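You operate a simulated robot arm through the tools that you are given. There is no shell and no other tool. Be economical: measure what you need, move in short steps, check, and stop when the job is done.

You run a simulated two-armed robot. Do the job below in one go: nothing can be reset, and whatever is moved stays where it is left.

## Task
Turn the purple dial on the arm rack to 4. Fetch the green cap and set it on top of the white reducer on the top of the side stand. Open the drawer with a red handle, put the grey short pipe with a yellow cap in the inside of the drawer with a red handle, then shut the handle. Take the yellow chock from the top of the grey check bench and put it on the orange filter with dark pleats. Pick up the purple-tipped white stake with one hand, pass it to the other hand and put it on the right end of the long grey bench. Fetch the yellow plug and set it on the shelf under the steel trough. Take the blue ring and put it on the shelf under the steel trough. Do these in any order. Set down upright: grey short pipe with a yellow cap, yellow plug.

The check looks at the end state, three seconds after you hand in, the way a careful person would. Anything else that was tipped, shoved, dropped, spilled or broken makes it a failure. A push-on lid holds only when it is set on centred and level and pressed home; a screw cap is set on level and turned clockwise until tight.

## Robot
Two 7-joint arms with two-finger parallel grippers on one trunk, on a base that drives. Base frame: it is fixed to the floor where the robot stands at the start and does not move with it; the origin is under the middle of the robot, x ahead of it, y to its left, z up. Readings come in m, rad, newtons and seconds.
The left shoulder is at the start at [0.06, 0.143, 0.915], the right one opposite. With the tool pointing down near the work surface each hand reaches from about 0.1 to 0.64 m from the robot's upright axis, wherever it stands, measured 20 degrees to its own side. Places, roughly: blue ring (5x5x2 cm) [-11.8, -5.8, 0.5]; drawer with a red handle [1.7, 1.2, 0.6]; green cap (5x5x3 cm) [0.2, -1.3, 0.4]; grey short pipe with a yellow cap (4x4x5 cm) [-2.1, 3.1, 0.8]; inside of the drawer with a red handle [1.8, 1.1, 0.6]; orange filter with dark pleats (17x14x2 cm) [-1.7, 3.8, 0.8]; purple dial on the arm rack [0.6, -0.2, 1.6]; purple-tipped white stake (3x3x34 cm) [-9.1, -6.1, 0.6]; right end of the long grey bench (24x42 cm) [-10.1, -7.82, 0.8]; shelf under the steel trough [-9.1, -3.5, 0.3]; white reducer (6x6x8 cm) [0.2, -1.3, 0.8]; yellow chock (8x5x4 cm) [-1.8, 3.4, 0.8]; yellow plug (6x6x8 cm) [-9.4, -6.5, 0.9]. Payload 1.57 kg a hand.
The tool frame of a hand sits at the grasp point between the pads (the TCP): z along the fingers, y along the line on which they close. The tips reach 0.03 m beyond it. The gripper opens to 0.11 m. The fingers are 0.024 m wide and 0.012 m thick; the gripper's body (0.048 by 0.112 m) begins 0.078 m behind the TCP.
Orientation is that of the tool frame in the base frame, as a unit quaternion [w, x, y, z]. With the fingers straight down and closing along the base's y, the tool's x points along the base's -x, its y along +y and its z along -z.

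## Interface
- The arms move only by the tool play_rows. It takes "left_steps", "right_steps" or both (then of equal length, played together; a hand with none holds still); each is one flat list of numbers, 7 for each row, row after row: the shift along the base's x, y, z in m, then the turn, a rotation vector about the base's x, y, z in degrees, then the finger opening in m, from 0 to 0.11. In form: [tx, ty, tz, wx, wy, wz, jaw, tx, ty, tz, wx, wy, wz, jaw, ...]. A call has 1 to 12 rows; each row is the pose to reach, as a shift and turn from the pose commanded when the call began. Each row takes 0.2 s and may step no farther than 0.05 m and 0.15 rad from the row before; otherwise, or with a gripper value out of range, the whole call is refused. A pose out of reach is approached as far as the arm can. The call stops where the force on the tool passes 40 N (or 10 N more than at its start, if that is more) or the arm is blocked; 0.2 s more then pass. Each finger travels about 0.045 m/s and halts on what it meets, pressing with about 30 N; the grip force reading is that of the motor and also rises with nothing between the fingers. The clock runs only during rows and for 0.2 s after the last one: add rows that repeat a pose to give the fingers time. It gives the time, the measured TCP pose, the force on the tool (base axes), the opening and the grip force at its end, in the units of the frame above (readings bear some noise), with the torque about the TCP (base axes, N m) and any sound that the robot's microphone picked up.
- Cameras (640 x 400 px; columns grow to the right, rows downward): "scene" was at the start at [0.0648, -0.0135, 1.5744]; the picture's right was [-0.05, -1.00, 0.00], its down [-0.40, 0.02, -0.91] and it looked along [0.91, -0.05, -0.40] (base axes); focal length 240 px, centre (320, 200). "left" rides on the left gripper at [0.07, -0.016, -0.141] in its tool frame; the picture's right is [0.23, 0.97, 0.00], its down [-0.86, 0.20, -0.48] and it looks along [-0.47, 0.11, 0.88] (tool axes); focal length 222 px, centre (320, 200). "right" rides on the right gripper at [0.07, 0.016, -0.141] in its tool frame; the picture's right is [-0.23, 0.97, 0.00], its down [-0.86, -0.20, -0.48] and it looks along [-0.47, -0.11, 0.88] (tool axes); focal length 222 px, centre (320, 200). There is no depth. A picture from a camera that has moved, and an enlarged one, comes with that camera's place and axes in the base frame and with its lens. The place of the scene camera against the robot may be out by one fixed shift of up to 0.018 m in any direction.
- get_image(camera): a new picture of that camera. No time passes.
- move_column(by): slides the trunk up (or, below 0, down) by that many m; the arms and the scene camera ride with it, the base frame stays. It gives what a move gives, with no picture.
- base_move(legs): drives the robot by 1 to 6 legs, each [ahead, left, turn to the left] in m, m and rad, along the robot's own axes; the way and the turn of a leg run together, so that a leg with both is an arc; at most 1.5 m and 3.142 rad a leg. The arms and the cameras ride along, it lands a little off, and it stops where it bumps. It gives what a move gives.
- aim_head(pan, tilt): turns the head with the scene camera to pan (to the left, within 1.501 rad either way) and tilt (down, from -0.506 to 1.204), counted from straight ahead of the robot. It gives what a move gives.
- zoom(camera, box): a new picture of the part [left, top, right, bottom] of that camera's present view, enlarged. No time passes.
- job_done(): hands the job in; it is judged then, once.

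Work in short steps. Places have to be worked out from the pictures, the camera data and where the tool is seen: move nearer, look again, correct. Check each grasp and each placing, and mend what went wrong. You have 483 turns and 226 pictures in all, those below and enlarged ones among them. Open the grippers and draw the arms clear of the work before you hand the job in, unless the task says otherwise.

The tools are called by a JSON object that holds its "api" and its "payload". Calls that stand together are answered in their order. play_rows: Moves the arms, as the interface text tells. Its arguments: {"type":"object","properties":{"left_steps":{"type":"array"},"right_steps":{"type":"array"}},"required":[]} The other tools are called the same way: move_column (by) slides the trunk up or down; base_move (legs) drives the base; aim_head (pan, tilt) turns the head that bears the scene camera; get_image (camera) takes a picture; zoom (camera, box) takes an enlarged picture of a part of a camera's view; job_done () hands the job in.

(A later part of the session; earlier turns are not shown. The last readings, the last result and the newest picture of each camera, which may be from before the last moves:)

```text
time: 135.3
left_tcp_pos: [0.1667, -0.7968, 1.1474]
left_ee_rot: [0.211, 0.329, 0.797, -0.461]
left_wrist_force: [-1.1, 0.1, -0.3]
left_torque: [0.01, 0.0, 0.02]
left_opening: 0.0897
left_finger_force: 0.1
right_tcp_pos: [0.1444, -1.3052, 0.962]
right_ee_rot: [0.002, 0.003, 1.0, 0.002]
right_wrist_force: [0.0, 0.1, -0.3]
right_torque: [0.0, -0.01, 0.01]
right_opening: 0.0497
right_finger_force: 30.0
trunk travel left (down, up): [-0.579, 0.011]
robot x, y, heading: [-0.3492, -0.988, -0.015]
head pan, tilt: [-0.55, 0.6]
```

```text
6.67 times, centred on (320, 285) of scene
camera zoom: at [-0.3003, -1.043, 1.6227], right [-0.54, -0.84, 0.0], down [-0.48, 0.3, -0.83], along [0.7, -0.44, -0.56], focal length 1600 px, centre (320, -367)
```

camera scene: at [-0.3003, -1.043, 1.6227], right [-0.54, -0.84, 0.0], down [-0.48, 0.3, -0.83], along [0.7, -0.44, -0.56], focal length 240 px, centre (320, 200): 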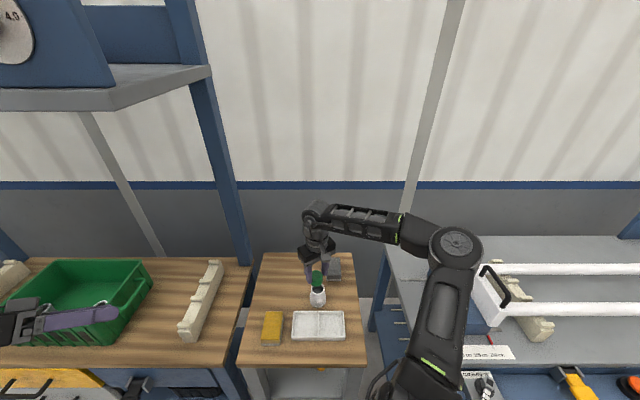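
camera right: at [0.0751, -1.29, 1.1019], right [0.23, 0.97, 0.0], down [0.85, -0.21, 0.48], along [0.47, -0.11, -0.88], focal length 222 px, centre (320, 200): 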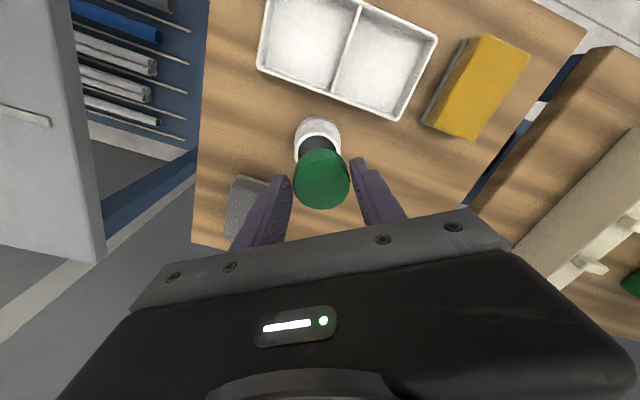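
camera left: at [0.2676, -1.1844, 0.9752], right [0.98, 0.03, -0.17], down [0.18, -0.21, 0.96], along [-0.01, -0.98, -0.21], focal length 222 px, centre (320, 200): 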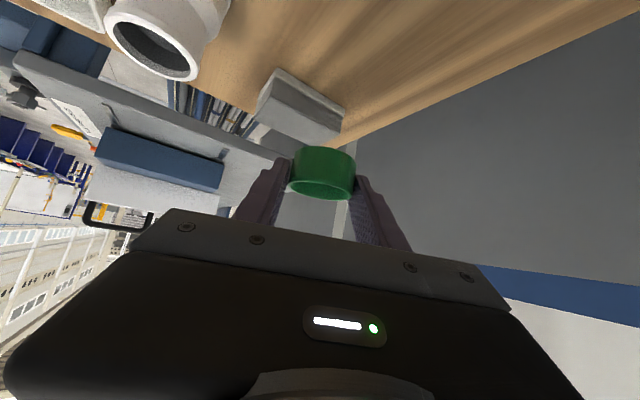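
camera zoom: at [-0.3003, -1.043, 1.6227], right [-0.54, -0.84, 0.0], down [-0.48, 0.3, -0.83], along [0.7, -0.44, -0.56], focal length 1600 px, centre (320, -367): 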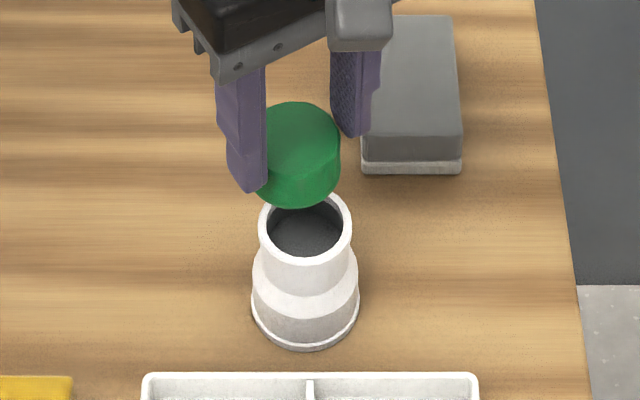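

Both views agree: cap needs (-3.5, -2.5) mm; its bottom is ~2.8 cm above the rim. I correct and lower 2.2 cm.

{"api": "play_rows", "payload": {"right_steps": [-0.0035, -0.0025, 0, 0, 0, 0, 0.035, -0.0035, -0.0025, -0.011, 0, 0, 0, 0.035, -0.0035, -0.0025, -0.022, 0, 0, 0, 0.035]}}

{"api": "zoom", "payload": {"camera": "right", "box": [270, 100, 370, 220]}}

{"api": "zoom", "payload": {"camera": "scene", "box": [290, 255, 350, 315]}}

```text
time: 136.1
left_tcp_pos: [0.1658, -0.7987, 1.147]
left_ee_rot: [0.211, 0.329, 0.797, -0.461]
left_wrist_force: [-0.7, 0.0, -0.4]
left_torque: [0.05, -0.02, 0.01]
left_opening: 0.0899
left_finger_force: 0.1
right_tcp_pos: [0.1413, -1.306, 0.9395]
right_ee_rot: [0.002, 0.003, 1.0, 0.001]
right_wrist_force: [-0.4, -0.1, -0.2]
right_torque: [0.0, 0.02, -0.03]
right_opening: 0.0493
right_finger_force: 29.9
trunk travel left (down, up): [-0.579, 0.011]
robot x, y, heading: [-0.3465, -0.9887, -0.015]
head pan, tilt: [-0.55, 0.6]
```

```text
3.33 times, centred on (320, 160) of right
camera zoom: at [0.0706, -1.2917, 1.0792], right [0.23, 0.97, 0.0], down [0.85, -0.21, 0.48], along [0.47, -0.11, -0.88], focal length 740 px, centre (320, 333)
```

zoom: 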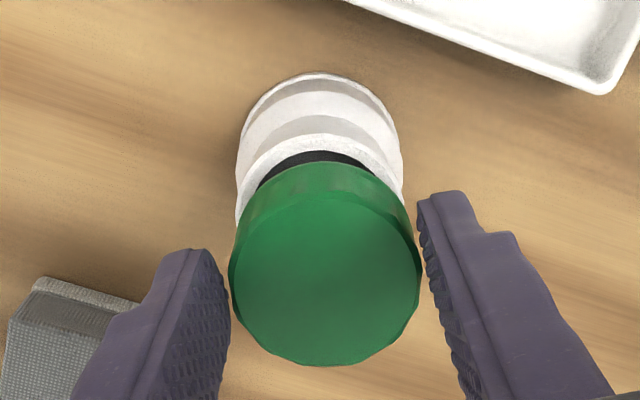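

```text
6.67 times, centred on (320, 285) of scene
camera zoom: at [-0.3002, -1.0433, 1.6227], right [-0.54, -0.84, 0.0], down [-0.48, 0.3, -0.82], along [0.7, -0.44, -0.57], focal length 1600 px, centre (320, -367)
```

zoom: 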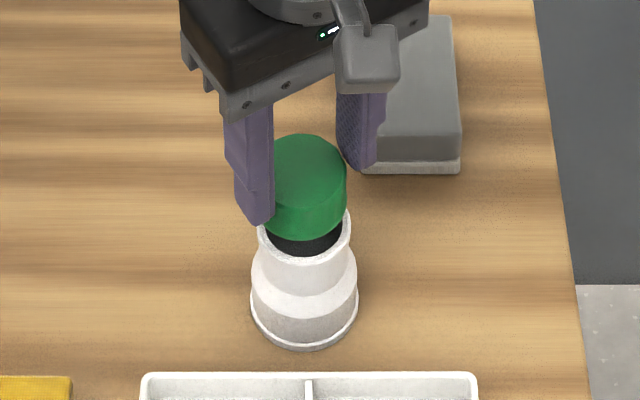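

Nearly coaxial; I trim -1.5 mm in x and lower until contact with fine steps.

{"api": "play_rows", "payload": {"right_steps": [-0.0015, -0.0005, -0.003, 0, 0, 0, 0.035, -0.0015, -0.0005, -0.006, 0, 0, 0, 0.035]}}

{"api": "zoom", "payload": {"camera": "right", "box": [270, 100, 370, 220]}}

{"api": "zoom", "payload": {"camera": "scene", "box": [290, 255, 350, 315]}}

```text
time: 136.7
left_tcp_pos: [0.1682, -0.7968, 1.147]
left_ee_rot: [0.21, 0.329, 0.797, -0.461]
left_wrist_force: [0.2, -0.3, 0.9]
left_torque: [-0.01, 0.0, 0.0]
left_opening: 0.0902
left_finger_force: 0.1
right_tcp_pos: [0.1395, -1.3075, 0.9334]
right_ee_rot: [0.002, 0.003, 1.0, 0.003]
right_wrist_force: [0.1, -0.4, -0.1]
right_torque: [-0.01, 0.02, -0.01]
right_opening: 0.0494
right_finger_force: 29.4
trunk travel left (down, up): [-0.579, 0.011]
robot x, y, heading: [-0.3494, -0.9849, -0.015]
head pan, tilt: [-0.55, 0.6]
```

```text
3.33 times, centred on (320, 160) of right
camera zoom: at [0.0696, -1.2919, 1.0735], right [0.23, 0.97, 0.0], down [0.85, -0.21, 0.48], along [0.47, -0.11, -0.88], focal length 740 px, centre (320, 333)
```

zoom: 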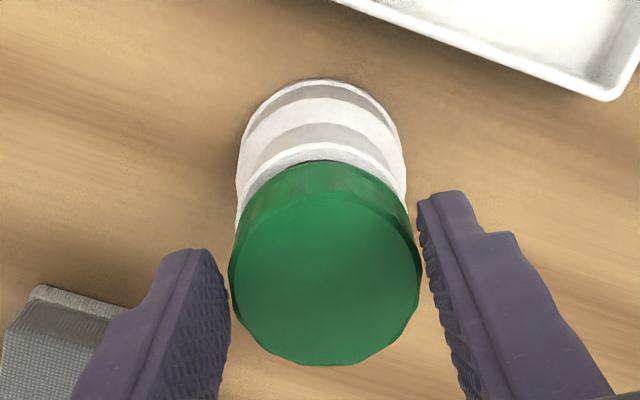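

```text
6.67 times, centred on (320, 285) of scene
camera zoom: at [-0.3002, -1.0431, 1.6227], right [-0.54, -0.84, 0.0], down [-0.48, 0.3, -0.82], along [0.7, -0.44, -0.57], focal length 1600 px, centre (320, -367)
```

zoom: 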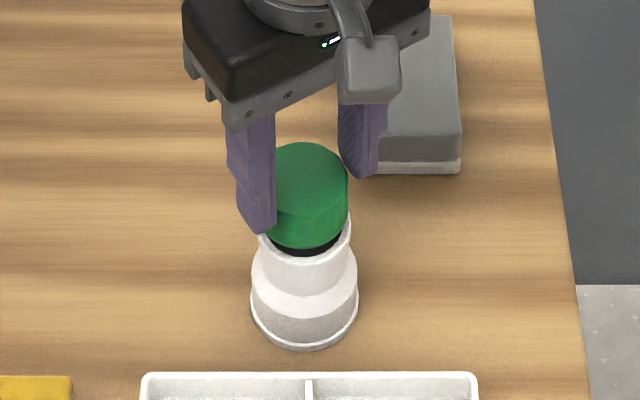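

{"api": "play_rows", "payload": {"right_steps": [-0.001, 0, -0.002, 0, 0, 0, 0.035, -0.001, 0, -0.004, 0, 0, 0, 0.035]}}

{"api": "zoom", "payload": {"camera": "scene", "box": [295, 265, 345, 310]}}

```text
time: 137.3
left_tcp_pos: [0.1661, -0.7976, 1.1478]
left_ee_rot: [0.211, 0.33, 0.797, -0.461]
left_wrist_force: [0.1, -0.4, 0.2]
left_torque: [-0.01, 0.01, 0.05]
left_opening: 0.0903
left_finger_force: 0.1
right_tcp_pos: [0.1391, -1.3072, 0.9291]
right_ee_rot: [0.003, 0.003, 1.0, 0.002]
right_wrist_force: [-0.9, 0.5, -0.7]
right_torque: [0.0, -0.02, 0.02]
right_opening: 0.0498
right_finger_force: 29.7
trunk travel left (down, up): [-0.579, 0.011]
robot x, y, heading: [-0.3452, -0.9865, -0.017]
head pan, tilt: [-0.55, 0.6]
```

```text
8.89 times, centred on (320, 288) of scene
camera zoom: at [-0.3002, -1.0432, 1.6227], right [-0.54, -0.84, 0.0], down [-0.48, 0.3, -0.83], along [0.7, -0.44, -0.57], focal length 2133 px, centre (320, -578)
```

zoom: 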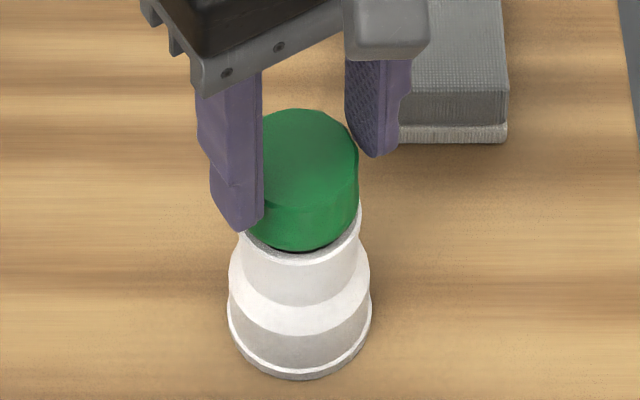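

Still no contact; I go on in 1.5 mm steps.

{"api": "play_rows", "payload": {"right_steps": [0, 0, -0.0015, 0, 0, 0, 0.035, 0, 0, -0.003, 0, 0, 0, 0.035, 0, 0, -0.003, 0, 0, 0, 0.035]}}

{"api": "zoom", "payload": {"camera": "scene", "box": [295, 265, 345, 310]}}

{"api": "zoom", "payload": {"camera": "right", "box": [270, 100, 370, 220]}}

```text
time: 138.1
left_tcp_pos: [0.1665, -0.797, 1.1479]
left_ee_rot: [0.211, 0.329, 0.797, -0.461]
left_wrist_force: [-0.1, -0.1, -0.4]
left_torque: [0.02, -0.01, 0.0]
left_opening: 0.0897
left_finger_force: 0.1
right_tcp_pos: [0.138, -1.307, 0.9252]
right_ee_rot: [0.003, 0.003, 1.0, 0.002]
right_wrist_force: [0.5, -0.5, 1.0]
right_torque: [-0.01, 0.0, 0.02]
right_opening: 0.0493
right_finger_force: 30.2
trunk travel left (down, up): [-0.579, 0.011]
robot x, y, heading: [-0.3472, -0.9863, -0.01]
head pan, tilt: [-0.55, 0.6]
```

```text
8.89 times, centred on (320, 288) of scene
camera zoom: at [-0.3002, -1.0431, 1.6227], right [-0.54, -0.84, 0.0], down [-0.48, 0.3, -0.83], along [0.7, -0.44, -0.57], focal length 2133 px, centre (320, -578)
```

zoom: 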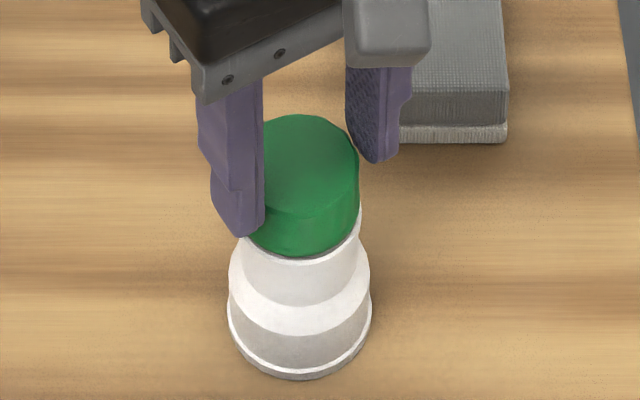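

```text
3.33 times, centred on (320, 160) of right
camera zoom: at [0.0682, -1.2919, 1.0666], right [0.23, 0.97, 0.0], down [0.85, -0.21, 0.48], along [0.47, -0.11, -0.88], focal length 740 px, centre (320, 333)
```

zoom: 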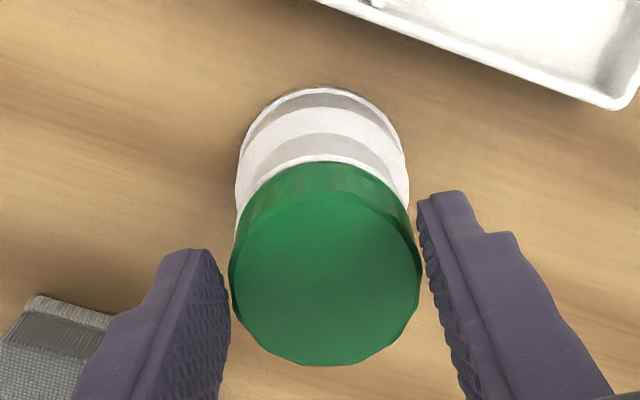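

Flush in both views with ~1 N. I press a little further and read the force.

{"api": "play_rows", "payload": {"right_steps": [0, 0, -0.0015, 0, 0, 0, 0.035, 0, 0, -0.003, 0, 0, 0, 0.035]}}

```text
time: 138.7
left_tcp_pos: [0.1666, -0.7979, 1.148]
left_ee_rot: [0.211, 0.329, 0.797, -0.461]
left_wrist_force: [0.6, -0.2, 0.1]
left_torque: [0.01, -0.01, 0.01]
left_opening: 0.0898
left_finger_force: 0.0
right_tcp_pos: [0.1371, -1.3077, 0.923]
right_ee_rot: [0.002, 0.002, 1.0, 0.001]
right_wrist_force: [0.4, -0.1, -1.0]
right_torque: [0.01, -0.02, -0.02]
right_opening: 0.0496
right_finger_force: 30.0
trunk travel left (down, up): [-0.579, 0.011]
robot x, y, heading: [-0.3466, -0.9858, -0.017]
head pan, tilt: [-0.55, 0.6]
```

{"api": "play_rows", "payload": {"right_steps": [0, 0, -0.0015, 0, 0, 0, 0.035, 0, 0, -0.003, 0, 0, 0, 0.035]}}

{"api": "zoom", "payload": {"camera": "scene", "box": [295, 265, 345, 310]}}

```text
time: 139.3
left_tcp_pos: [0.165, -0.7972, 1.1476]
left_ee_rot: [0.211, 0.329, 0.796, -0.461]
left_wrist_force: [0.5, -0.3, 0.1]
left_torque: [0.0, -0.03, -0.03]
left_opening: 0.0898
left_finger_force: 0.1
right_tcp_pos: [0.138, -1.3083, 0.923]
right_ee_rot: [0.004, 0.003, 1.0, 0.001]
right_wrist_force: [-2.2, -0.6, 17.2]
right_torque: [-0.01, 0.35, 0.01]
right_opening: 0.0493
right_finger_force: 30.0
trunk travel left (down, up): [-0.579, 0.011]
robot x, y, heading: [-0.3446, -0.9885, -0.014]
head pan, tilt: [-0.55, 0.6]
```

```text
8.89 times, centred on (320, 288) of scene
camera zoom: at [-0.3019, -1.0423, 1.6231], right [-0.54, -0.84, 0.0], down [-0.48, 0.3, -0.83], along [0.7, -0.44, -0.56], focal length 2133 px, centre (320, -578)
```

zoom: 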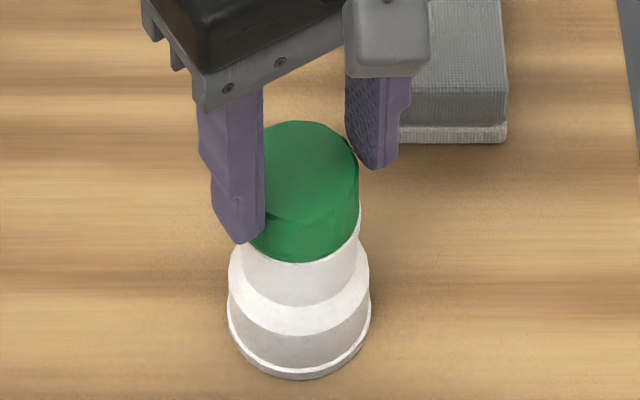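

Contact (17 N, near side first). I ease off 2 mm of command, then open and lift straight up.

{"api": "play_rows", "payload": {"right_steps": [0, 0, 0.001, 0, 0, 0, 0.035, 0, 0, 0.002, 0, 0, 0, 0.035, 0, 0, 0.002, 0, 0, 0, 0.055, 0, 0, 0.002, 0, 0, 0, 0.07, 0, 0, 0.002, 0, 0, 0, 0.08, 0, 0, 0.02, 0, 0, 0, 0.08, 0, 0, 0.06, 0, 0, 0, 0.08]}}

{"api": "zoom", "payload": {"camera": "scene", "box": [295, 265, 345, 310]}}

{"api": "zoom", "payload": {"camera": "right", "box": [270, 80, 370, 200]}}

```text
time: 140.9
left_tcp_pos: [0.166, -0.797, 1.148]
left_ee_rot: [0.211, 0.329, 0.796, -0.461]
left_wrist_force: [0.0, -0.4, 0.1]
left_torque: [-0.01, 0.01, 0.03]
left_opening: 0.09
left_finger_force: 0.1
right_tcp_pos: [0.1362, -1.3078, 0.9789]
right_ee_rot: [0.002, 0.002, 1.0, 0.002]
right_wrist_force: [1.0, -0.6, 0.9]
right_torque: [-0.01, -0.01, 0.04]
right_opening: 0.0801
right_finger_force: 0.0
trunk travel left (down, up): [-0.579, 0.011]
robot x, y, heading: [-0.3495, -0.9875, -0.013]
head pan, tilt: [-0.55, 0.6]
```

```text
8.89 times, centred on (320, 288) of scene
camera zoom: at [-0.3009, -1.0423, 1.6227], right [-0.54, -0.84, 0.0], down [-0.48, 0.3, -0.83], along [0.7, -0.44, -0.56], focal length 2133 px, centre (320, -578)
```

zoom: 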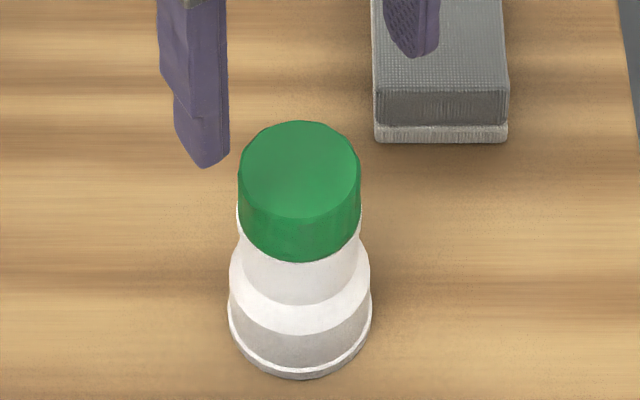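

```text
3.33 times, centred on (320, 140) of right
camera zoom: at [0.0664, -1.2921, 1.1208], right [0.23, 0.97, 0.0], down [0.85, -0.21, 0.48], along [0.47, -0.11, -0.88], focal length 740 px, centre (320, 400)
```

zoom: 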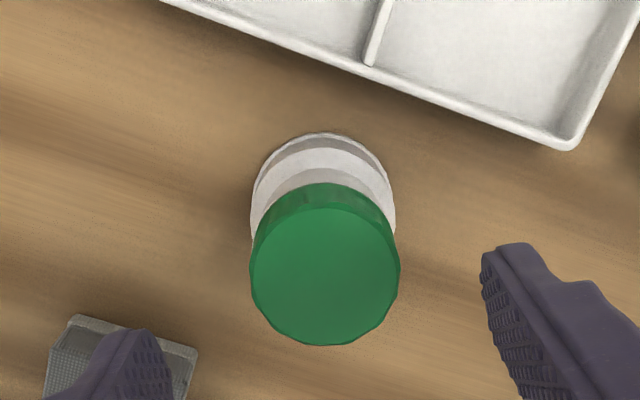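

The cap sits level and centred, covering the lip. I close the fingers and press gently on its middle to make sure it is home.

{"api": "play_rows", "payload": {"right_steps": [0, 0, 0, 0, 0, 0, 0.05, 0, 0, 0, 0, 0, 0, 0.02, 0, 0, 0, 0, 0, 0, 0.0, 0, 0, 0, 0, 0, 0, 0.0, 0, 0, -0.02, 0, 0, 0, 0.0, 0, 0, -0.035, 0, 0, 0, 0.0, 0, 0, -0.043, 0, 0, 0, 0.0, 0, 0, -0.047, 0, 0, 0, 0.0]}}

```text
time: 142.7
left_tcp_pos: [0.1667, -0.7984, 1.1479]
left_ee_rot: [0.21, 0.329, 0.797, -0.461]
left_wrist_force: [0.6, 0.4, 0.2]
left_torque: [0.0, -0.03, -0.01]
left_opening: 0.0901
left_finger_force: 0.0
right_tcp_pos: [0.1379, -1.3092, 0.9331]
right_ee_rot: [0.003, 0.002, 1.0, 0.002]
right_wrist_force: [0.1, 0.2, 0.3]
right_torque: [0.0, 0.0, -0.03]
right_opening: 0.0001
right_finger_force: 21.4
trunk travel left (down, up): [-0.579, 0.011]
robot x, y, heading: [-0.3473, -0.9913, -0.018]
head pan, tilt: [-0.55, 0.6]
```

No contact yet at 0.933; I continue down in 1.5 mm steps.

{"api": "play_rows", "payload": {"right_steps": [0, 0, -0.0015, 0, 0, 0, 0.0, 0, 0, -0.003, 0, 0, 0, 0.0, 0, 0, -0.0045, 0, 0, 0, 0.0, 0, 0, -0.006, 0, 0, 0, 0.0]}}

```text
time: 143.7
left_tcp_pos: [0.1667, -0.7969, 1.1474]
left_ee_rot: [0.211, 0.329, 0.796, -0.461]
left_wrist_force: [-0.3, 0.0, -0.4]
left_torque: [-0.02, -0.01, -0.03]
left_opening: 0.09
left_finger_force: 0.1
right_tcp_pos: [0.1399, -1.3077, 0.9275]
right_ee_rot: [0.003, 0.002, 1.0, 0.002]
right_wrist_force: [-1.7, 0.4, 6.3]
right_torque: [-0.01, 0.07, -0.01]
right_opening: 0.0
right_finger_force: 22.0
trunk travel left (down, up): [-0.579, 0.011]
robot x, y, heading: [-0.3497, -0.9866, -0.013]
head pan, tilt: [-0.55, 0.6]
```

{"api": "play_rows", "payload": {"right_steps": [0, 0, -0.0015, 0, 0, 0, 0.0, 0, 0, -0.003, 0, 0, 0, 0.0, 0, 0, -0.0045, 0, 0, 0, 0.0]}}

{"api": "play_rows", "payload": {"right_steps": [0, 0, 0.02, 0, 0, 0, 0.0, 0, 0, 0.06, 0, 0, 0, 0.0, 0, 0, 0.1, 0, 0, 0, 0.03, 0, 0, 0.13, 0, 0, 0, 0.06]}}

{"api": "zoom", "payload": {"camera": "scene", "box": [280, 255, 360, 325]}}

```text
time: 144.6
left_tcp_pos: [0.1658, -0.7969, 1.1492]
left_ee_rot: [0.211, 0.328, 0.797, -0.46]
left_wrist_force: [0.0, 0.5, 0.4]
left_torque: [0.02, 0.02, -0.02]
left_opening: 0.0901
left_finger_force: 0.0
right_tcp_pos: [0.1394, -1.3086, 0.9272]
right_ee_rot: [0.007, 0.002, 1.0, 0.001]
right_wrist_force: [-5.6, -1.5, 22.0]
right_torque: [-0.04, 0.33, 0.02]
right_opening: 0.0001
right_finger_force: 21.4
trunk travel left (down, up): [-0.579, 0.011]
robot x, y, heading: [-0.3491, -0.9843, -0.017]
head pan, tilt: [-0.55, 0.6]
stopped in row 3 (right hand): the force on the tool passed its limit at 42 N (the readings are from after the stop); the commanded pose is now the measured one
```

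```text
time: 145.6
left_tcp_pos: [0.1664, -0.7974, 1.1475]
left_ee_rot: [0.211, 0.329, 0.796, -0.462]
left_wrist_force: [0.7, 0.2, 0.2]
left_torque: [0.01, 0.01, -0.01]
left_opening: 0.0898
left_finger_force: 0.1
right_tcp_pos: [0.1402, -1.3073, 1.0575]
right_ee_rot: [0.006, 0.002, 1.0, 0.0]
right_wrist_force: [0.2, 0.3, 0.3]
right_torque: [-0.03, 0.03, 0.01]
right_opening: 0.048
right_finger_force: 0.1
trunk travel left (down, up): [-0.579, 0.011]
robot x, y, heading: [-0.3454, -0.9865, -0.013]
head pan, tilt: [-0.55, 0.6]
```

```text
5.71 times, centred on (320, 290) of scene
camera zoom: at [-0.3006, -1.0424, 1.6227], right [-0.54, -0.84, 0.0], down [-0.48, 0.3, -0.83], along [0.7, -0.44, -0.56], focal length 1371 px, centre (320, -314)
```

zoom: 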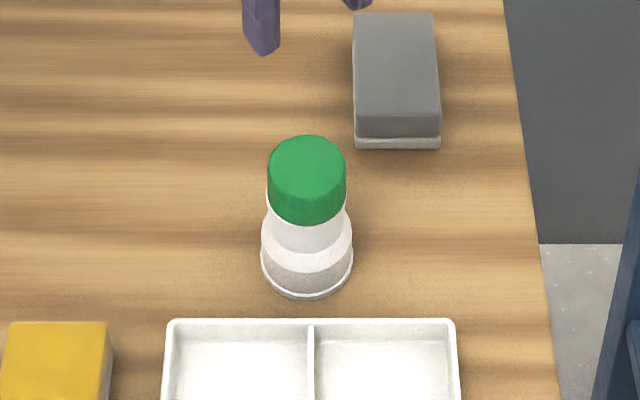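

The green cap is seated (took a 42 N press, stays level). Next: back away, return the left hand to a plain downward pose, and look toward the check bench at (-1.8, 3.4).

{"api": "base_move", "payload": {"legs": [[-0.6, 0, 0]]}}

{"api": "play_rows", "payload": {"left_steps": [-0.01, 0.005, 0, 6.31, 2.89, 4.5, 0.09, -0.02, 0.01, 0, 12.6, 5.78, 9, 0.09, -0.03, 0.015, 0, 18.9, 8.67, 13.5, 0.09, -0.04, 0.02, 0, 25.2, 11.56, 18, 0.09, -0.05, 0.025, 0, 31.5, 14.4, 22.5, 0.09, -0.06, 0.03, 0, 37.9, 17.3, 27, 0.09, -0.07, 0.035, 0, 44.2, 20.2, 31.5, 0.09, -0.08, 0.04, 0, 50.5, 23.1, 36, 0.09, -0.09, 0.045, 0, 56.8, 26, 40.5, 0.09]}}

{"api": "base_move", "payload": {"legs": [[0, 0, 2.0]]}}

{"api": "aim_head", "payload": {"pan": 0.0, "tilt": 0.25}}

{"api": "get_image", "payload": {"camera": "scene"}}

```text
time: 149.1
left_tcp_pos: [-0.4455, -0.7872, 1.148]
left_ee_rot: [0.212, 0.328, 0.797, -0.461]
left_wrist_force: [0.1, 0.6, 0.4]
left_torque: [0.02, 0.0, 0.01]
left_opening: 0.0901
left_finger_force: 0.0
right_tcp_pos: [-0.4687, -1.299, 1.0581]
right_ee_rot: [0.005, 0.0, 1.0, 0.001]
right_wrist_force: [0.0, 0.3, -0.7]
right_torque: [0.01, -0.05, 0.01]
right_opening: 0.0601
right_finger_force: 0.1
trunk travel left (down, up): [-0.579, 0.011]
robot x, y, heading: [-0.959, -0.9794, -0.015]
head pan, tilt: [-0.55, 0.6]
```

```text
time: 151.1
left_tcp_pos: [-0.5351, -0.741, 1.1471]
left_ee_rot: [0.0, -0.002, 1.0, 0.004]
left_wrist_force: [-0.6, -0.2, -0.9]
left_torque: [0.0, -0.01, 0.02]
left_opening: 0.0901
left_finger_force: 0.0
right_tcp_pos: [-0.4683, -1.299, 1.0569]
right_ee_rot: [0.006, 0.0, 1.0, 0.001]
right_wrist_force: [0.1, 0.6, 0.3]
right_torque: [-0.03, -0.01, 0.0]
right_opening: 0.0598
right_finger_force: 0.0
trunk travel left (down, up): [-0.579, 0.011]
robot x, y, heading: [-0.9572, -0.9779, -0.009]
head pan, tilt: [-0.55, 0.6]
```

```text
time: 156.3
left_tcp_pos: [-1.3533, -0.6969, 1.1472]
left_ee_rot: [0.002, 0.845, -0.535, -0.002]
left_wrist_force: [0.0, 0.1, -0.2]
left_torque: [0.01, 0.01, 0.02]
left_opening: 0.0899
left_finger_force: 0.1
right_tcp_pos: [-0.8768, -0.4012, 1.0571]
right_ee_rot: [-0.002, 0.845, -0.535, -0.005]
right_wrist_force: [0.1, 0.7, -0.6]
right_torque: [-0.02, 0.03, 0.0]
right_opening: 0.0598
right_finger_force: 0.1
trunk travel left (down, up): [-0.579, 0.011]
robot x, y, heading: [-0.9584, -0.9782, 1.995]
head pan, tilt: [-0.55, 0.6]
```

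```text
time: 157.2
left_tcp_pos: [-1.3539, -0.6978, 1.1475]
left_ee_rot: [0.002, 0.845, -0.535, -0.002]
left_wrist_force: [-0.1, -0.8, 0.3]
left_torque: [0.01, 0.0, -0.02]
left_opening: 0.09
left_finger_force: 0.0
right_tcp_pos: [-0.8786, -0.4016, 1.0567]
right_ee_rot: [-0.002, 0.844, -0.536, -0.005]
right_wrist_force: [-1.2, 0.0, -0.5]
right_torque: [0.02, -0.01, -0.01]
right_opening: 0.06
right_finger_force: 0.1
trunk travel left (down, up): [-0.579, 0.011]
robot x, y, heading: [-0.9597, -0.9833, 2.0]
head pan, tilt: [0.0, 0.25]
```

```text
101 pictures are left
camera scene: at [-0.9814, -0.9304, 1.6549], right [0.91, 0.41, 0.0], down [0.1, -0.23, -0.97], along [-0.4, 0.88, -0.25], focal length 240 px, centre (320, 200)
```

scene: 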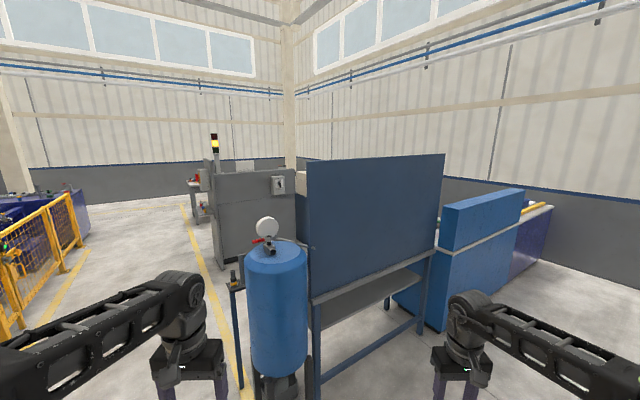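

The check bench hides behind a blue panel and a tank. I go round to the left into the aisle at about (-2.4, -0.5) and look again.

{"api": "base_move", "payload": {"legs": [[0, 1.1, 0], [1.0, 0, 0]]}}

{"api": "aim_head", "payload": {"pan": -0.4, "tilt": 0.25}}

{"api": "get_image", "payload": {"camera": "scene"}}

```text
time: 167.7
left_tcp_pos: [-2.796, -0.2714, 1.1478]
left_ee_rot: [0.001, 0.851, -0.525, -0.002]
left_wrist_force: [0.4, -0.5, -0.7]
left_torque: [0.0, 0.0, 0.0]
left_opening: 0.0897
left_finger_force: 0.1
right_tcp_pos: [-2.3272, 0.0366, 1.0576]
right_ee_rot: [-0.002, 0.851, -0.526, -0.005]
right_wrist_force: [-0.3, -0.4, -0.1]
right_torque: [-0.01, -0.02, -0.03]
right_opening: 0.0601
right_finger_force: 0.1
trunk travel left (down, up): [-0.579, 0.011]
robot x, y, heading: [-2.394, -0.5427, 2.023]
head pan, tilt: [0.0, 0.25]
```

```text
time: 168.6
left_tcp_pos: [-2.7955, -0.2718, 1.1481]
left_ee_rot: [0.002, 0.851, -0.524, -0.002]
left_wrist_force: [0.5, -0.4, 0.6]
left_torque: [-0.03, -0.01, -0.01]
left_opening: 0.0902
left_finger_force: 0.0
right_tcp_pos: [-2.3271, 0.0348, 1.0573]
right_ee_rot: [-0.002, 0.851, -0.526, -0.006]
right_wrist_force: [-0.9, -0.7, 0.5]
right_torque: [0.01, 0.0, -0.02]
right_opening: 0.0603
right_finger_force: 0.0
trunk travel left (down, up): [-0.579, 0.011]
robot x, y, heading: [-2.3915, -0.5432, 2.026]
head pan, tilt: [-0.4, 0.25]
```

```text
100 pictures are left
camera scene: at [-2.3831, -0.4871, 1.6549], right [1.0, 0.05, 0.0], down [0.01, -0.25, -0.97], along [-0.05, 0.97, -0.25], focal length 240 px, centre (320, 200)
```

scene: 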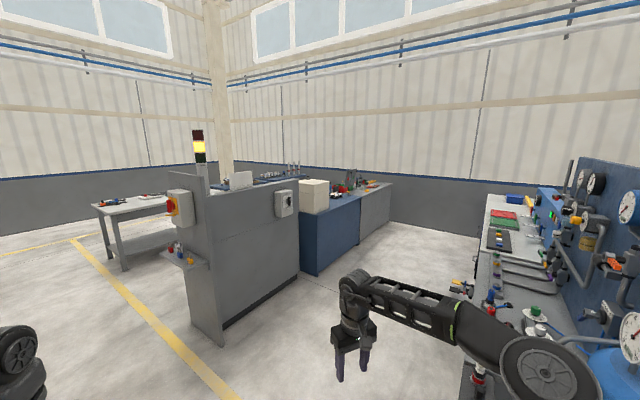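

The bench with tools around (350, 188) is at the right place. I zoom in.

{"api": "zoom", "payload": {"camera": "scene", "box": [280, 150, 410, 230]}}

```text
4.92 times, centred on (345, 190) of scene
camera zoom: at [-2.3831, -0.4871, 1.6549], right [1.0, 0.05, 0.0], down [0.01, -0.25, -0.97], along [-0.05, 0.97, -0.25], focal length 1181 px, centre (197, 249)
```

zoom: 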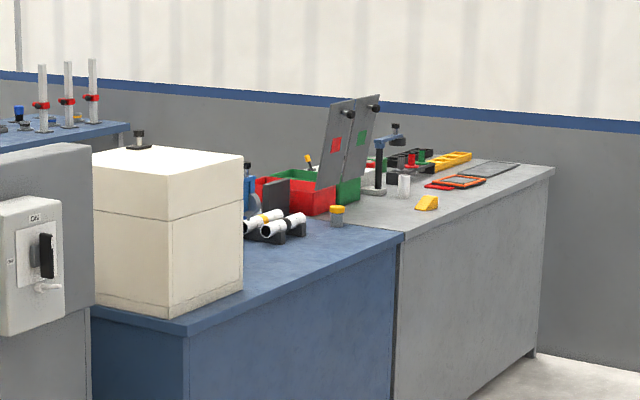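

I can see them: pipe with yellow cap on the blue bench, yellow chock and orange filter on the grey one. The bench front runs at azimuth ~57°. I drive through the corridor to stand in front of it.

{"api": "base_move", "payload": {"legs": [[0, 0, -0.62], [1.46, 0, 0], [0, 0, -0.13], [1.36, 0, 0], [0.8, 0, 0], [0, 0, 1.3]]}}

{"api": "aim_head", "payload": {"pan": 0.0, "tilt": 0.5}}

{"api": "get_image", "payload": {"camera": "scene"}}

```text
time: 191.7
left_tcp_pos: [-1.952, 3.0076, 1.1474]
left_ee_rot: [0.002, 0.956, -0.292, -0.002]
left_wrist_force: [-0.4, -0.2, 0.0]
left_torque: [0.04, -0.01, 0.0]
left_opening: 0.0901
left_finger_force: 0.1
right_tcp_pos: [-1.6947, 3.5037, 1.0575]
right_ee_rot: [0.0, 0.956, -0.293, -0.005]
right_wrist_force: [0.3, -0.2, -1.1]
right_torque: [-0.01, -0.01, -0.03]
right_opening: 0.0603
right_finger_force: 0.1
trunk travel left (down, up): [-0.579, 0.011]
robot x, y, heading: [-1.4671, 2.9647, 2.533]
head pan, tilt: [-0.4, 0.25]
```

```text
time: 192.5
left_tcp_pos: [-1.9511, 3.0066, 1.1465]
left_ee_rot: [0.002, 0.956, -0.293, -0.002]
left_wrist_force: [0.3, -0.6, -0.1]
left_torque: [-0.03, -0.01, -0.02]
left_opening: 0.09
left_finger_force: 0.0
right_tcp_pos: [-1.6926, 3.5043, 1.0575]
right_ee_rot: [-0.001, 0.956, -0.294, -0.005]
right_wrist_force: [0.3, -0.1, -0.2]
right_torque: [0.02, 0.0, 0.01]
right_opening: 0.0598
right_finger_force: 0.1
trunk travel left (down, up): [-0.579, 0.011]
robot x, y, heading: [-1.4671, 2.9641, 2.531]
head pan, tilt: [0.0, 0.499]
```

```text
98 pictures are left
camera scene: at [-1.5153, 2.9919, 1.6318], right [0.57, 0.82, 0.0], down [0.39, -0.27, -0.88], along [-0.72, 0.5, -0.48], focal length 240 px, centre (320, 200)
```

scene: 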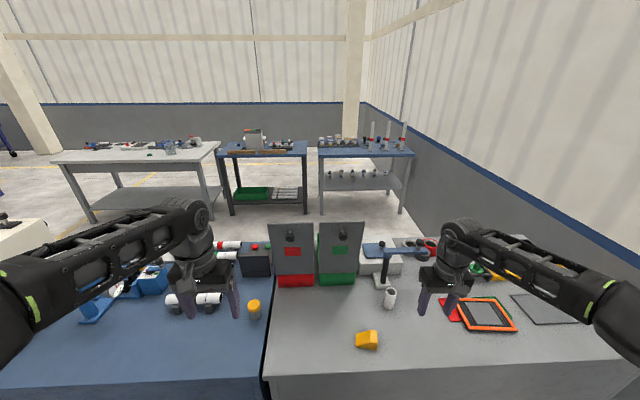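

Excellent view. Chock ≈(-1.82, 3.40), pipe ≈(-2.15, 3.12), filter ≈(-1.65, 3.85). I zoom on chock and filter for their orientation.

{"api": "zoom", "payload": {"camera": "scene", "box": [340, 280, 540, 370]}}

```text
3.20 times, centred on (440, 325) of scene
camera zoom: at [-1.5153, 2.9919, 1.6318], right [0.57, 0.82, 0.0], down [0.39, -0.27, -0.88], along [-0.72, 0.5, -0.48], focal length 768 px, centre (-64, -200)
```

zoom: 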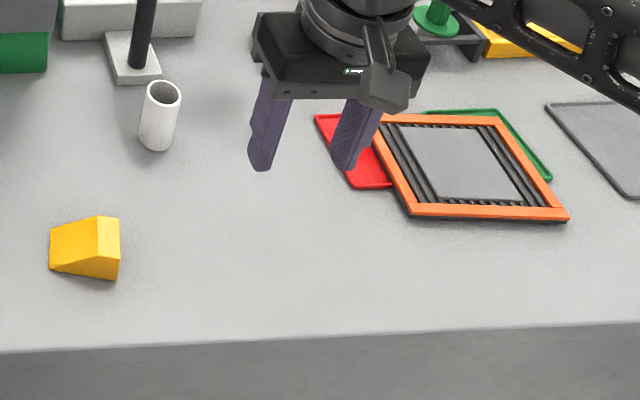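

I bring the right hand over the chock and take its own view.

{"api": "play_rows", "payload": {"right_steps": [-0.028, -0.031, -0.01, 0, 0, 0, 0.08, -0.057, -0.062, -0.02, 0, 0, 0, 0.09, -0.085, -0.092, -0.03, 0, 0, 0, 0.09, -0.1, -0.11, -0.04, 0, 0, 0, 0.09]}}

{"api": "get_image", "payload": {"camera": "right"}}

```text
time: 193.5
left_tcp_pos: [-1.9511, 3.0076, 1.1469]
left_ee_rot: [0.003, 0.956, -0.292, -0.001]
left_wrist_force: [-0.2, 0.4, 0.6]
left_torque: [0.02, 0.02, -0.01]
left_opening: 0.0902
left_finger_force: 0.1
right_tcp_pos: [-1.7547, 3.3993, 1.0139]
right_ee_rot: [0.001, 0.956, -0.294, -0.007]
right_wrist_force: [0.3, 0.6, 0.1]
right_torque: [-0.04, 0.02, -0.01]
right_opening: 0.0902
right_finger_force: 0.1
right hand out of reach, approached as far as the arm can: row 3, 4
trunk travel left (down, up): [-0.579, 0.011]
robot x, y, heading: [-1.4687, 2.968, 2.534]
head pan, tilt: [0.0, 0.499]
```

```text
96 pictures are left
camera right: at [-1.7049, 3.3468, 1.1537], right [-0.73, -0.68, 0.01], down [-0.59, 0.64, 0.49], along [-0.34, 0.35, -0.87], focal length 222 px, centre (320, 200)
```

right: 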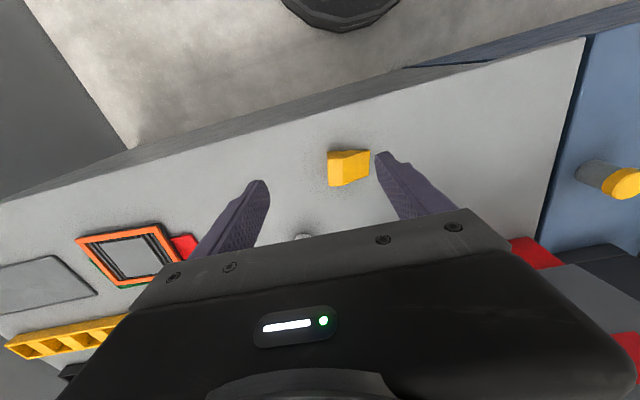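

{"api": "zoom", "payload": {"camera": "right", "box": [300, 125, 400, 205]}}

```text
5.00 times, centred on (350, 165) of right
camera zoom: at [-1.7049, 3.3468, 1.1537], right [-0.73, -0.68, 0.01], down [-0.59, 0.64, 0.49], along [-0.34, 0.35, -0.87], focal length 1111 px, centre (170, 375)
```

zoom: 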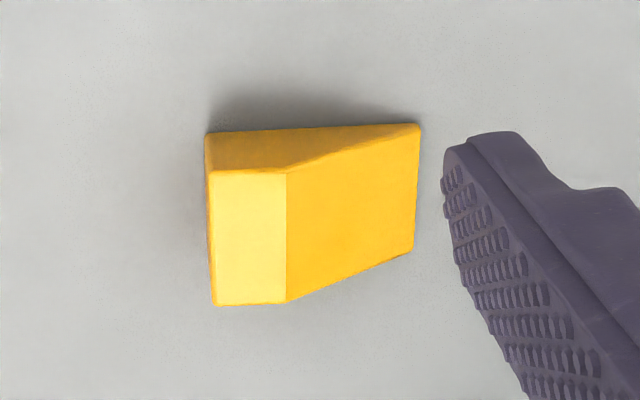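

The wedge's long axis runs along az ~43°; I need to close across it. I lower, yaw the right hand +77° and centre over its thicker part.

{"api": "play_rows", "payload": {"right_steps": [-0.01, 0, -0.04, 0, 0, 0, 0.09, -0.02, 0.005, -0.08, 0, 0, 0, 0.09, -0.03, 0.01, -0.08, 0, 0, 8.5, 0.09, -0.04, 0.013, -0.08, 0, 0, 17, 0.09, -0.05, 0.013, -0.08, 0, 0, 25.5, 0.09, -0.059, 0.013, -0.08, 0, 0, 34, 0.09, -0.059, 0.013, -0.08, 0, 0, 42.5, 0.09, -0.059, 0.013, -0.08, 0, 0, 51, 0.09, -0.059, 0.013, -0.08, 0, 0, 59.5, 0.09, -0.059, 0.013, -0.08, 0, 0, 68, 0.09, -0.059, 0.013, -0.08, 0, 0, 76.5, 0.09]}}

{"api": "get_image", "payload": {"camera": "right"}}

```text
time: 195.9
left_tcp_pos: [-1.9517, 3.0063, 1.1472]
left_ee_rot: [0.002, 0.956, -0.292, -0.002]
left_wrist_force: [0.4, -1.7, 0.2]
left_torque: [-0.02, 0.01, 0.03]
left_opening: 0.09
left_finger_force: 0.0
right_tcp_pos: [-1.7117, 3.2565, 0.8903]
right_ee_rot: [-0.019, 0.942, 0.334, -0.02]
right_wrist_force: [-0.6, -0.6, -0.3]
right_torque: [-0.03, 0.01, -0.03]
right_opening: 0.09
right_finger_force: 0.0
right hand out of reach, approached as far as the arm can: row 2, 3, 4, 5, 6, 7, 8, 9, 10, 11
trunk travel left (down, up): [-0.579, 0.011]
robot x, y, heading: [-1.4673, 2.9682, 2.534]
head pan, tilt: [0.0, 0.499]
```

```text
94 pictures are left
camera right: at [-1.6408, 3.2852, 1.0277], right [0.44, -0.9, -0.04], down [-0.76, -0.4, 0.51], along [-0.47, -0.19, -0.86], focal length 222 px, centre (320, 200)
```

right: 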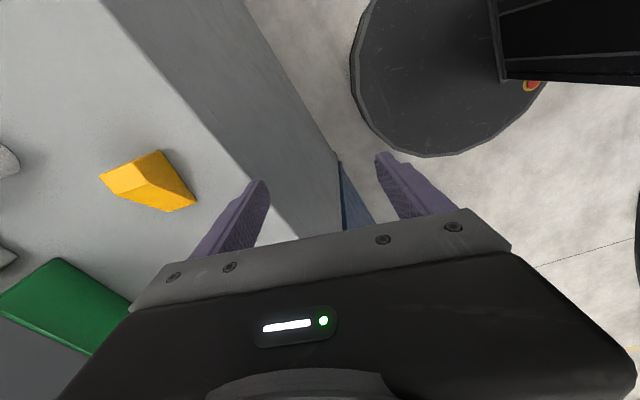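

The yawed arm lacks reach; the base has ~18 cm clearance to the bench, so I move 0.12 ahead and then go over the chock.

{"api": "base_move", "payload": {"legs": [[0.12, 0, 0]]}}

{"api": "play_rows", "payload": {"right_steps": [0, 0.029, 0.01, 1.5, -1.5, 2, 0.09, 0, 0.058, 0.02, 1.5, -1.5, 4, 0.09, -0.002, 0.085, 0.02, 1.5, -1.5, 5, 0.09]}}

{"api": "get_image", "payload": {"camera": "right"}}

```text
time: 197.2
left_tcp_pos: [-2.0518, 3.0762, 1.1473]
left_ee_rot: [0.002, 0.957, -0.292, -0.002]
left_wrist_force: [-0.4, 0.0, -0.4]
left_torque: [-0.02, -0.04, 0.02]
left_opening: 0.0899
left_finger_force: 0.1
right_tcp_pos: [-1.8131, 3.3273, 0.8885]
right_ee_rot: [-0.018, 0.943, 0.333, -0.019]
right_wrist_force: [-1.1, 0.4, 0.5]
right_torque: [-0.02, 0.0, -0.01]
right_opening: 0.0901
right_finger_force: 0.0
trunk travel left (down, up): [-0.579, 0.011]
robot x, y, heading: [-1.5616, 3.0334, 2.538]
head pan, tilt: [0.0, 0.499]
```

```text
time: 198.0
left_tcp_pos: [-2.0494, 3.0762, 1.1468]
left_ee_rot: [0.002, 0.956, -0.292, -0.001]
left_wrist_force: [-0.7, -0.4, 1.0]
left_torque: [0.02, 0.0, 0.01]
left_opening: 0.0901
left_finger_force: 0.0
right_tcp_pos: [-1.8109, 3.3268, 0.8885]
right_ee_rot: [-0.018, 0.942, 0.334, -0.02]
right_wrist_force: [-0.4, -0.1, 0.8]
right_torque: [-0.02, -0.02, 0.04]
right_opening: 0.0898
right_finger_force: 0.1
right hand out of reach, approached as far as the arm can: row 1, 2, 3
trunk travel left (down, up): [-0.579, 0.011]
robot x, y, heading: [-1.5634, 3.0321, 2.532]
head pan, tilt: [0.0, 0.499]
```

```text
93 pictures are left
camera right: at [-1.7398, 3.3543, 1.0276], right [0.44, -0.9, -0.04], down [-0.77, -0.39, 0.51], along [-0.47, -0.19, -0.86], focal length 222 px, centre (320, 200)
```

right: 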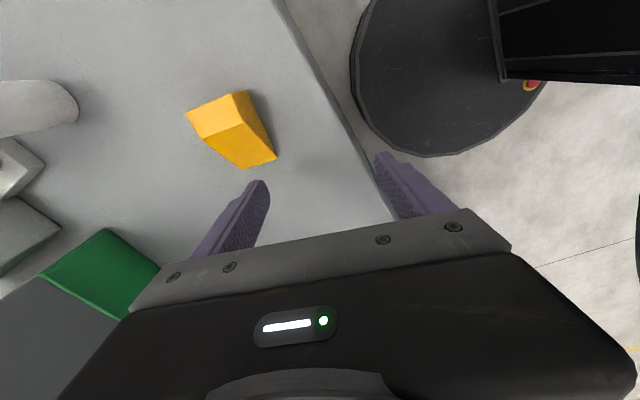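

This yaw direction runs into a wrist limit. I unwind and try the opposite direction (-103° from the plain pose).

{"api": "play_rows", "payload": {"right_steps": [0, 0.0, 0.01, 0, 0, -8.5, 0.09, 0, 0.0, 0.02, 0, 0, -17, 0.09, 0, 0, 0.03, 0, 0, -25.5, 0.09, 0, 0, 0.04, 0, 0, -34, 0.09, 0, 0, 0.05, 0, 0, -42.5, 0.09, 0, 0, 0.06, 0, 0, -51, 0.09, 0, 0, 0.06, 0, 0, -59.5, 0.09, 0, 0, 0.06, 0, 0, -68, 0.09, 0, 0, 0.06, 0, 0, -76.5, 0.09, 0, 0, 0.06, 0, 0, -85, 0.09, 0, 0, 0.06, 0, 0, -93.5, 0.09, 0, 0, 0.06, 0, 0, -102, 0.09]}}

{"api": "play_rows", "payload": {"right_steps": [0, 0.01, 0, 0, 0, -8.5, 0.09, 0, 0.02, 0, 0, 0, -17, 0.09, 0, 0.03, 0, 0, 0, -25.5, 0.09, 0, 0.04, 0, 0, 0, -34, 0.09, 0, 0.05, 0, 0, 0, -42.5, 0.09, 0, 0.06, 0, 0, 0, -51, 0.09, 0, 0.07, 0, 0, 0, -59.5, 0.09, 0, 0.08, 0, 0, 0, -68, 0.09, 0, 0.08, 0, 0, 0, -74, 0.09]}}

```text
time: 200.6
left_tcp_pos: [-2.0489, 3.0759, 1.1475]
left_ee_rot: [0.002, 0.957, -0.292, 0.0]
left_wrist_force: [0.6, -1.1, -0.4]
left_torque: [0.0, -0.01, 0.05]
left_opening: 0.0898
left_finger_force: 0.1
right_tcp_pos: [-1.7942, 3.3392, 0.9501]
right_ee_rot: [-0.025, 0.852, -0.523, 0.001]
right_wrist_force: [0.0, -0.1, -0.3]
right_torque: [-0.03, 0.03, -0.01]
right_opening: 0.0901
right_finger_force: 0.1
right hand out of reach, approached as far as the arm can: row 2, 3, 4, 5, 6, 7, 8, 9, 10, 11, 12
trunk travel left (down, up): [-0.579, 0.011]
robot x, y, heading: [-1.5639, 3.0344, 2.536]
head pan, tilt: [0.0, 0.499]
```

```text
time: 202.6
left_tcp_pos: [-2.0505, 3.075, 1.1471]
left_ee_rot: [0.003, 0.956, -0.292, -0.002]
left_wrist_force: [-0.1, -0.2, -1.2]
left_torque: [0.0, 0.03, 0.03]
left_opening: 0.09
left_finger_force: 0.0
right_tcp_pos: [-1.7943, 3.419, 0.949]
right_ee_rot: [0.02, -0.365, 0.931, -0.017]
right_wrist_force: [0.0, 0.2, 0.7]
right_torque: [0.01, -0.01, 0.02]
right_opening: 0.09
right_finger_force: 0.1
trunk travel left (down, up): [-0.579, 0.011]
robot x, y, heading: [-1.5661, 3.035, 2.532]
head pan, tilt: [0.0, 0.499]
```

Reached cleanly this way. I straighten a 3° tilt and look.

{"api": "play_rows", "payload": {"right_steps": [-0.01, -0.004, -0.015, 1, 2.9, 0, 0.08, -0.02, -0.007, -0.03, 1, 2.9, 0, 0.08]}}

{"api": "get_image", "payload": {"camera": "right"}}

```text
time: 203.2
left_tcp_pos: [-2.0507, 3.0753, 1.1469]
left_ee_rot: [0.002, 0.956, -0.293, -0.001]
left_wrist_force: [-0.6, -0.5, 1.5]
left_torque: [-0.04, 0.03, 0.0]
left_opening: 0.0901
left_finger_force: 0.0
right_tcp_pos: [-1.8156, 3.4116, 0.9194]
right_ee_rot: [0.0, -0.367, 0.93, 0.0]
right_wrist_force: [-0.2, 0.4, 0.4]
right_torque: [0.02, 0.01, -0.01]
right_opening: 0.08
right_finger_force: 0.1
trunk travel left (down, up): [-0.579, 0.011]
robot x, y, heading: [-1.5663, 3.0354, 2.537]
head pan, tilt: [0.0, 0.499]
```

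```text
92 pictures are left
camera right: at [-1.8765, 3.3765, 1.0594], right [-0.5, 0.87, 0.0], down [0.76, 0.44, 0.48], along [0.41, 0.24, -0.88], focal length 222 px, centre (320, 200)
```

right: 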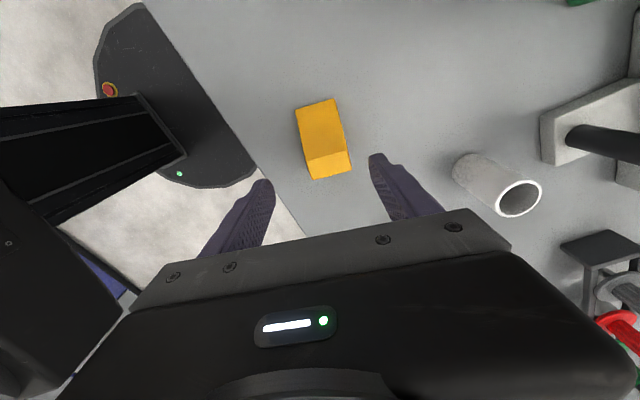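

Aligned with the wedge. I shift 8 mm to its centreline, descend and grip.

{"api": "play_rows", "payload": {"right_steps": [-0.003, 0.008, -0.03, 0, 0, 0, 0.08, -0.003, 0.008, -0.06, 0, 0, 0, 0.08, -0.003, 0.008, -0.08, 0, 0, 0, 0.08, -0.003, 0.008, -0.08, 0, 0, 0, 0.055, -0.003, 0.008, -0.08, 0, 0, 0, 0.035, -0.003, 0.008, -0.08, 0, 0, 0, 0.035]}}

{"api": "play_rows", "payload": {"right_steps": [0, 0, 0.04, 0, 0, 0, 0.035, 0, 0, 0.08, 0, 0, 0, 0.035]}}

{"api": "get_image", "payload": {"camera": "right"}}

```text
time: 204.6
left_tcp_pos: [-2.0496, 3.076, 1.1468]
left_ee_rot: [0.002, 0.956, -0.292, -0.002]
left_wrist_force: [-0.3, 0.5, -0.6]
left_torque: [-0.02, 0.02, -0.02]
left_opening: 0.09
left_finger_force: 0.1
right_tcp_pos: [-1.8175, 3.4204, 0.8403]
right_ee_rot: [0.001, -0.367, 0.93, 0.0]
right_wrist_force: [0.1, 0.2, -1.0]
right_torque: [-0.01, -0.03, -0.04]
right_opening: 0.0446
right_finger_force: 17.5
trunk travel left (down, up): [-0.579, 0.011]
robot x, y, heading: [-1.5699, 3.0371, 2.536]
head pan, tilt: [0.0, 0.499]
```

```text
time: 205.2
left_tcp_pos: [-2.0495, 3.0742, 1.1482]
left_ee_rot: [0.002, 0.956, -0.293, -0.001]
left_wrist_force: [-0.3, -0.4, 0.3]
left_torque: [-0.02, 0.0, -0.01]
left_opening: 0.09
left_finger_force: 0.0
right_tcp_pos: [-1.8165, 3.4188, 0.9181]
right_ee_rot: [0.0, -0.367, 0.93, 0.0]
right_wrist_force: [-0.9, 0.4, -0.4]
right_torque: [0.02, 0.02, 0.04]
right_opening: 0.0442
right_finger_force: 29.8
trunk travel left (down, up): [-0.579, 0.011]
robot x, y, heading: [-1.5681, 3.0344, 2.534]
head pan, tilt: [0.0, 0.499]
```

```text
91 pictures are left
camera right: at [-1.8787, 3.3827, 1.0596], right [-0.5, 0.87, 0.0], down [0.76, 0.44, 0.48], along [0.41, 0.24, -0.88], focal length 222 px, centre (320, 200)
```

right: 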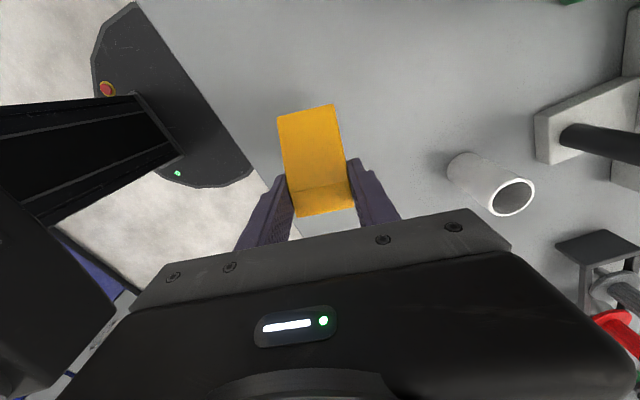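

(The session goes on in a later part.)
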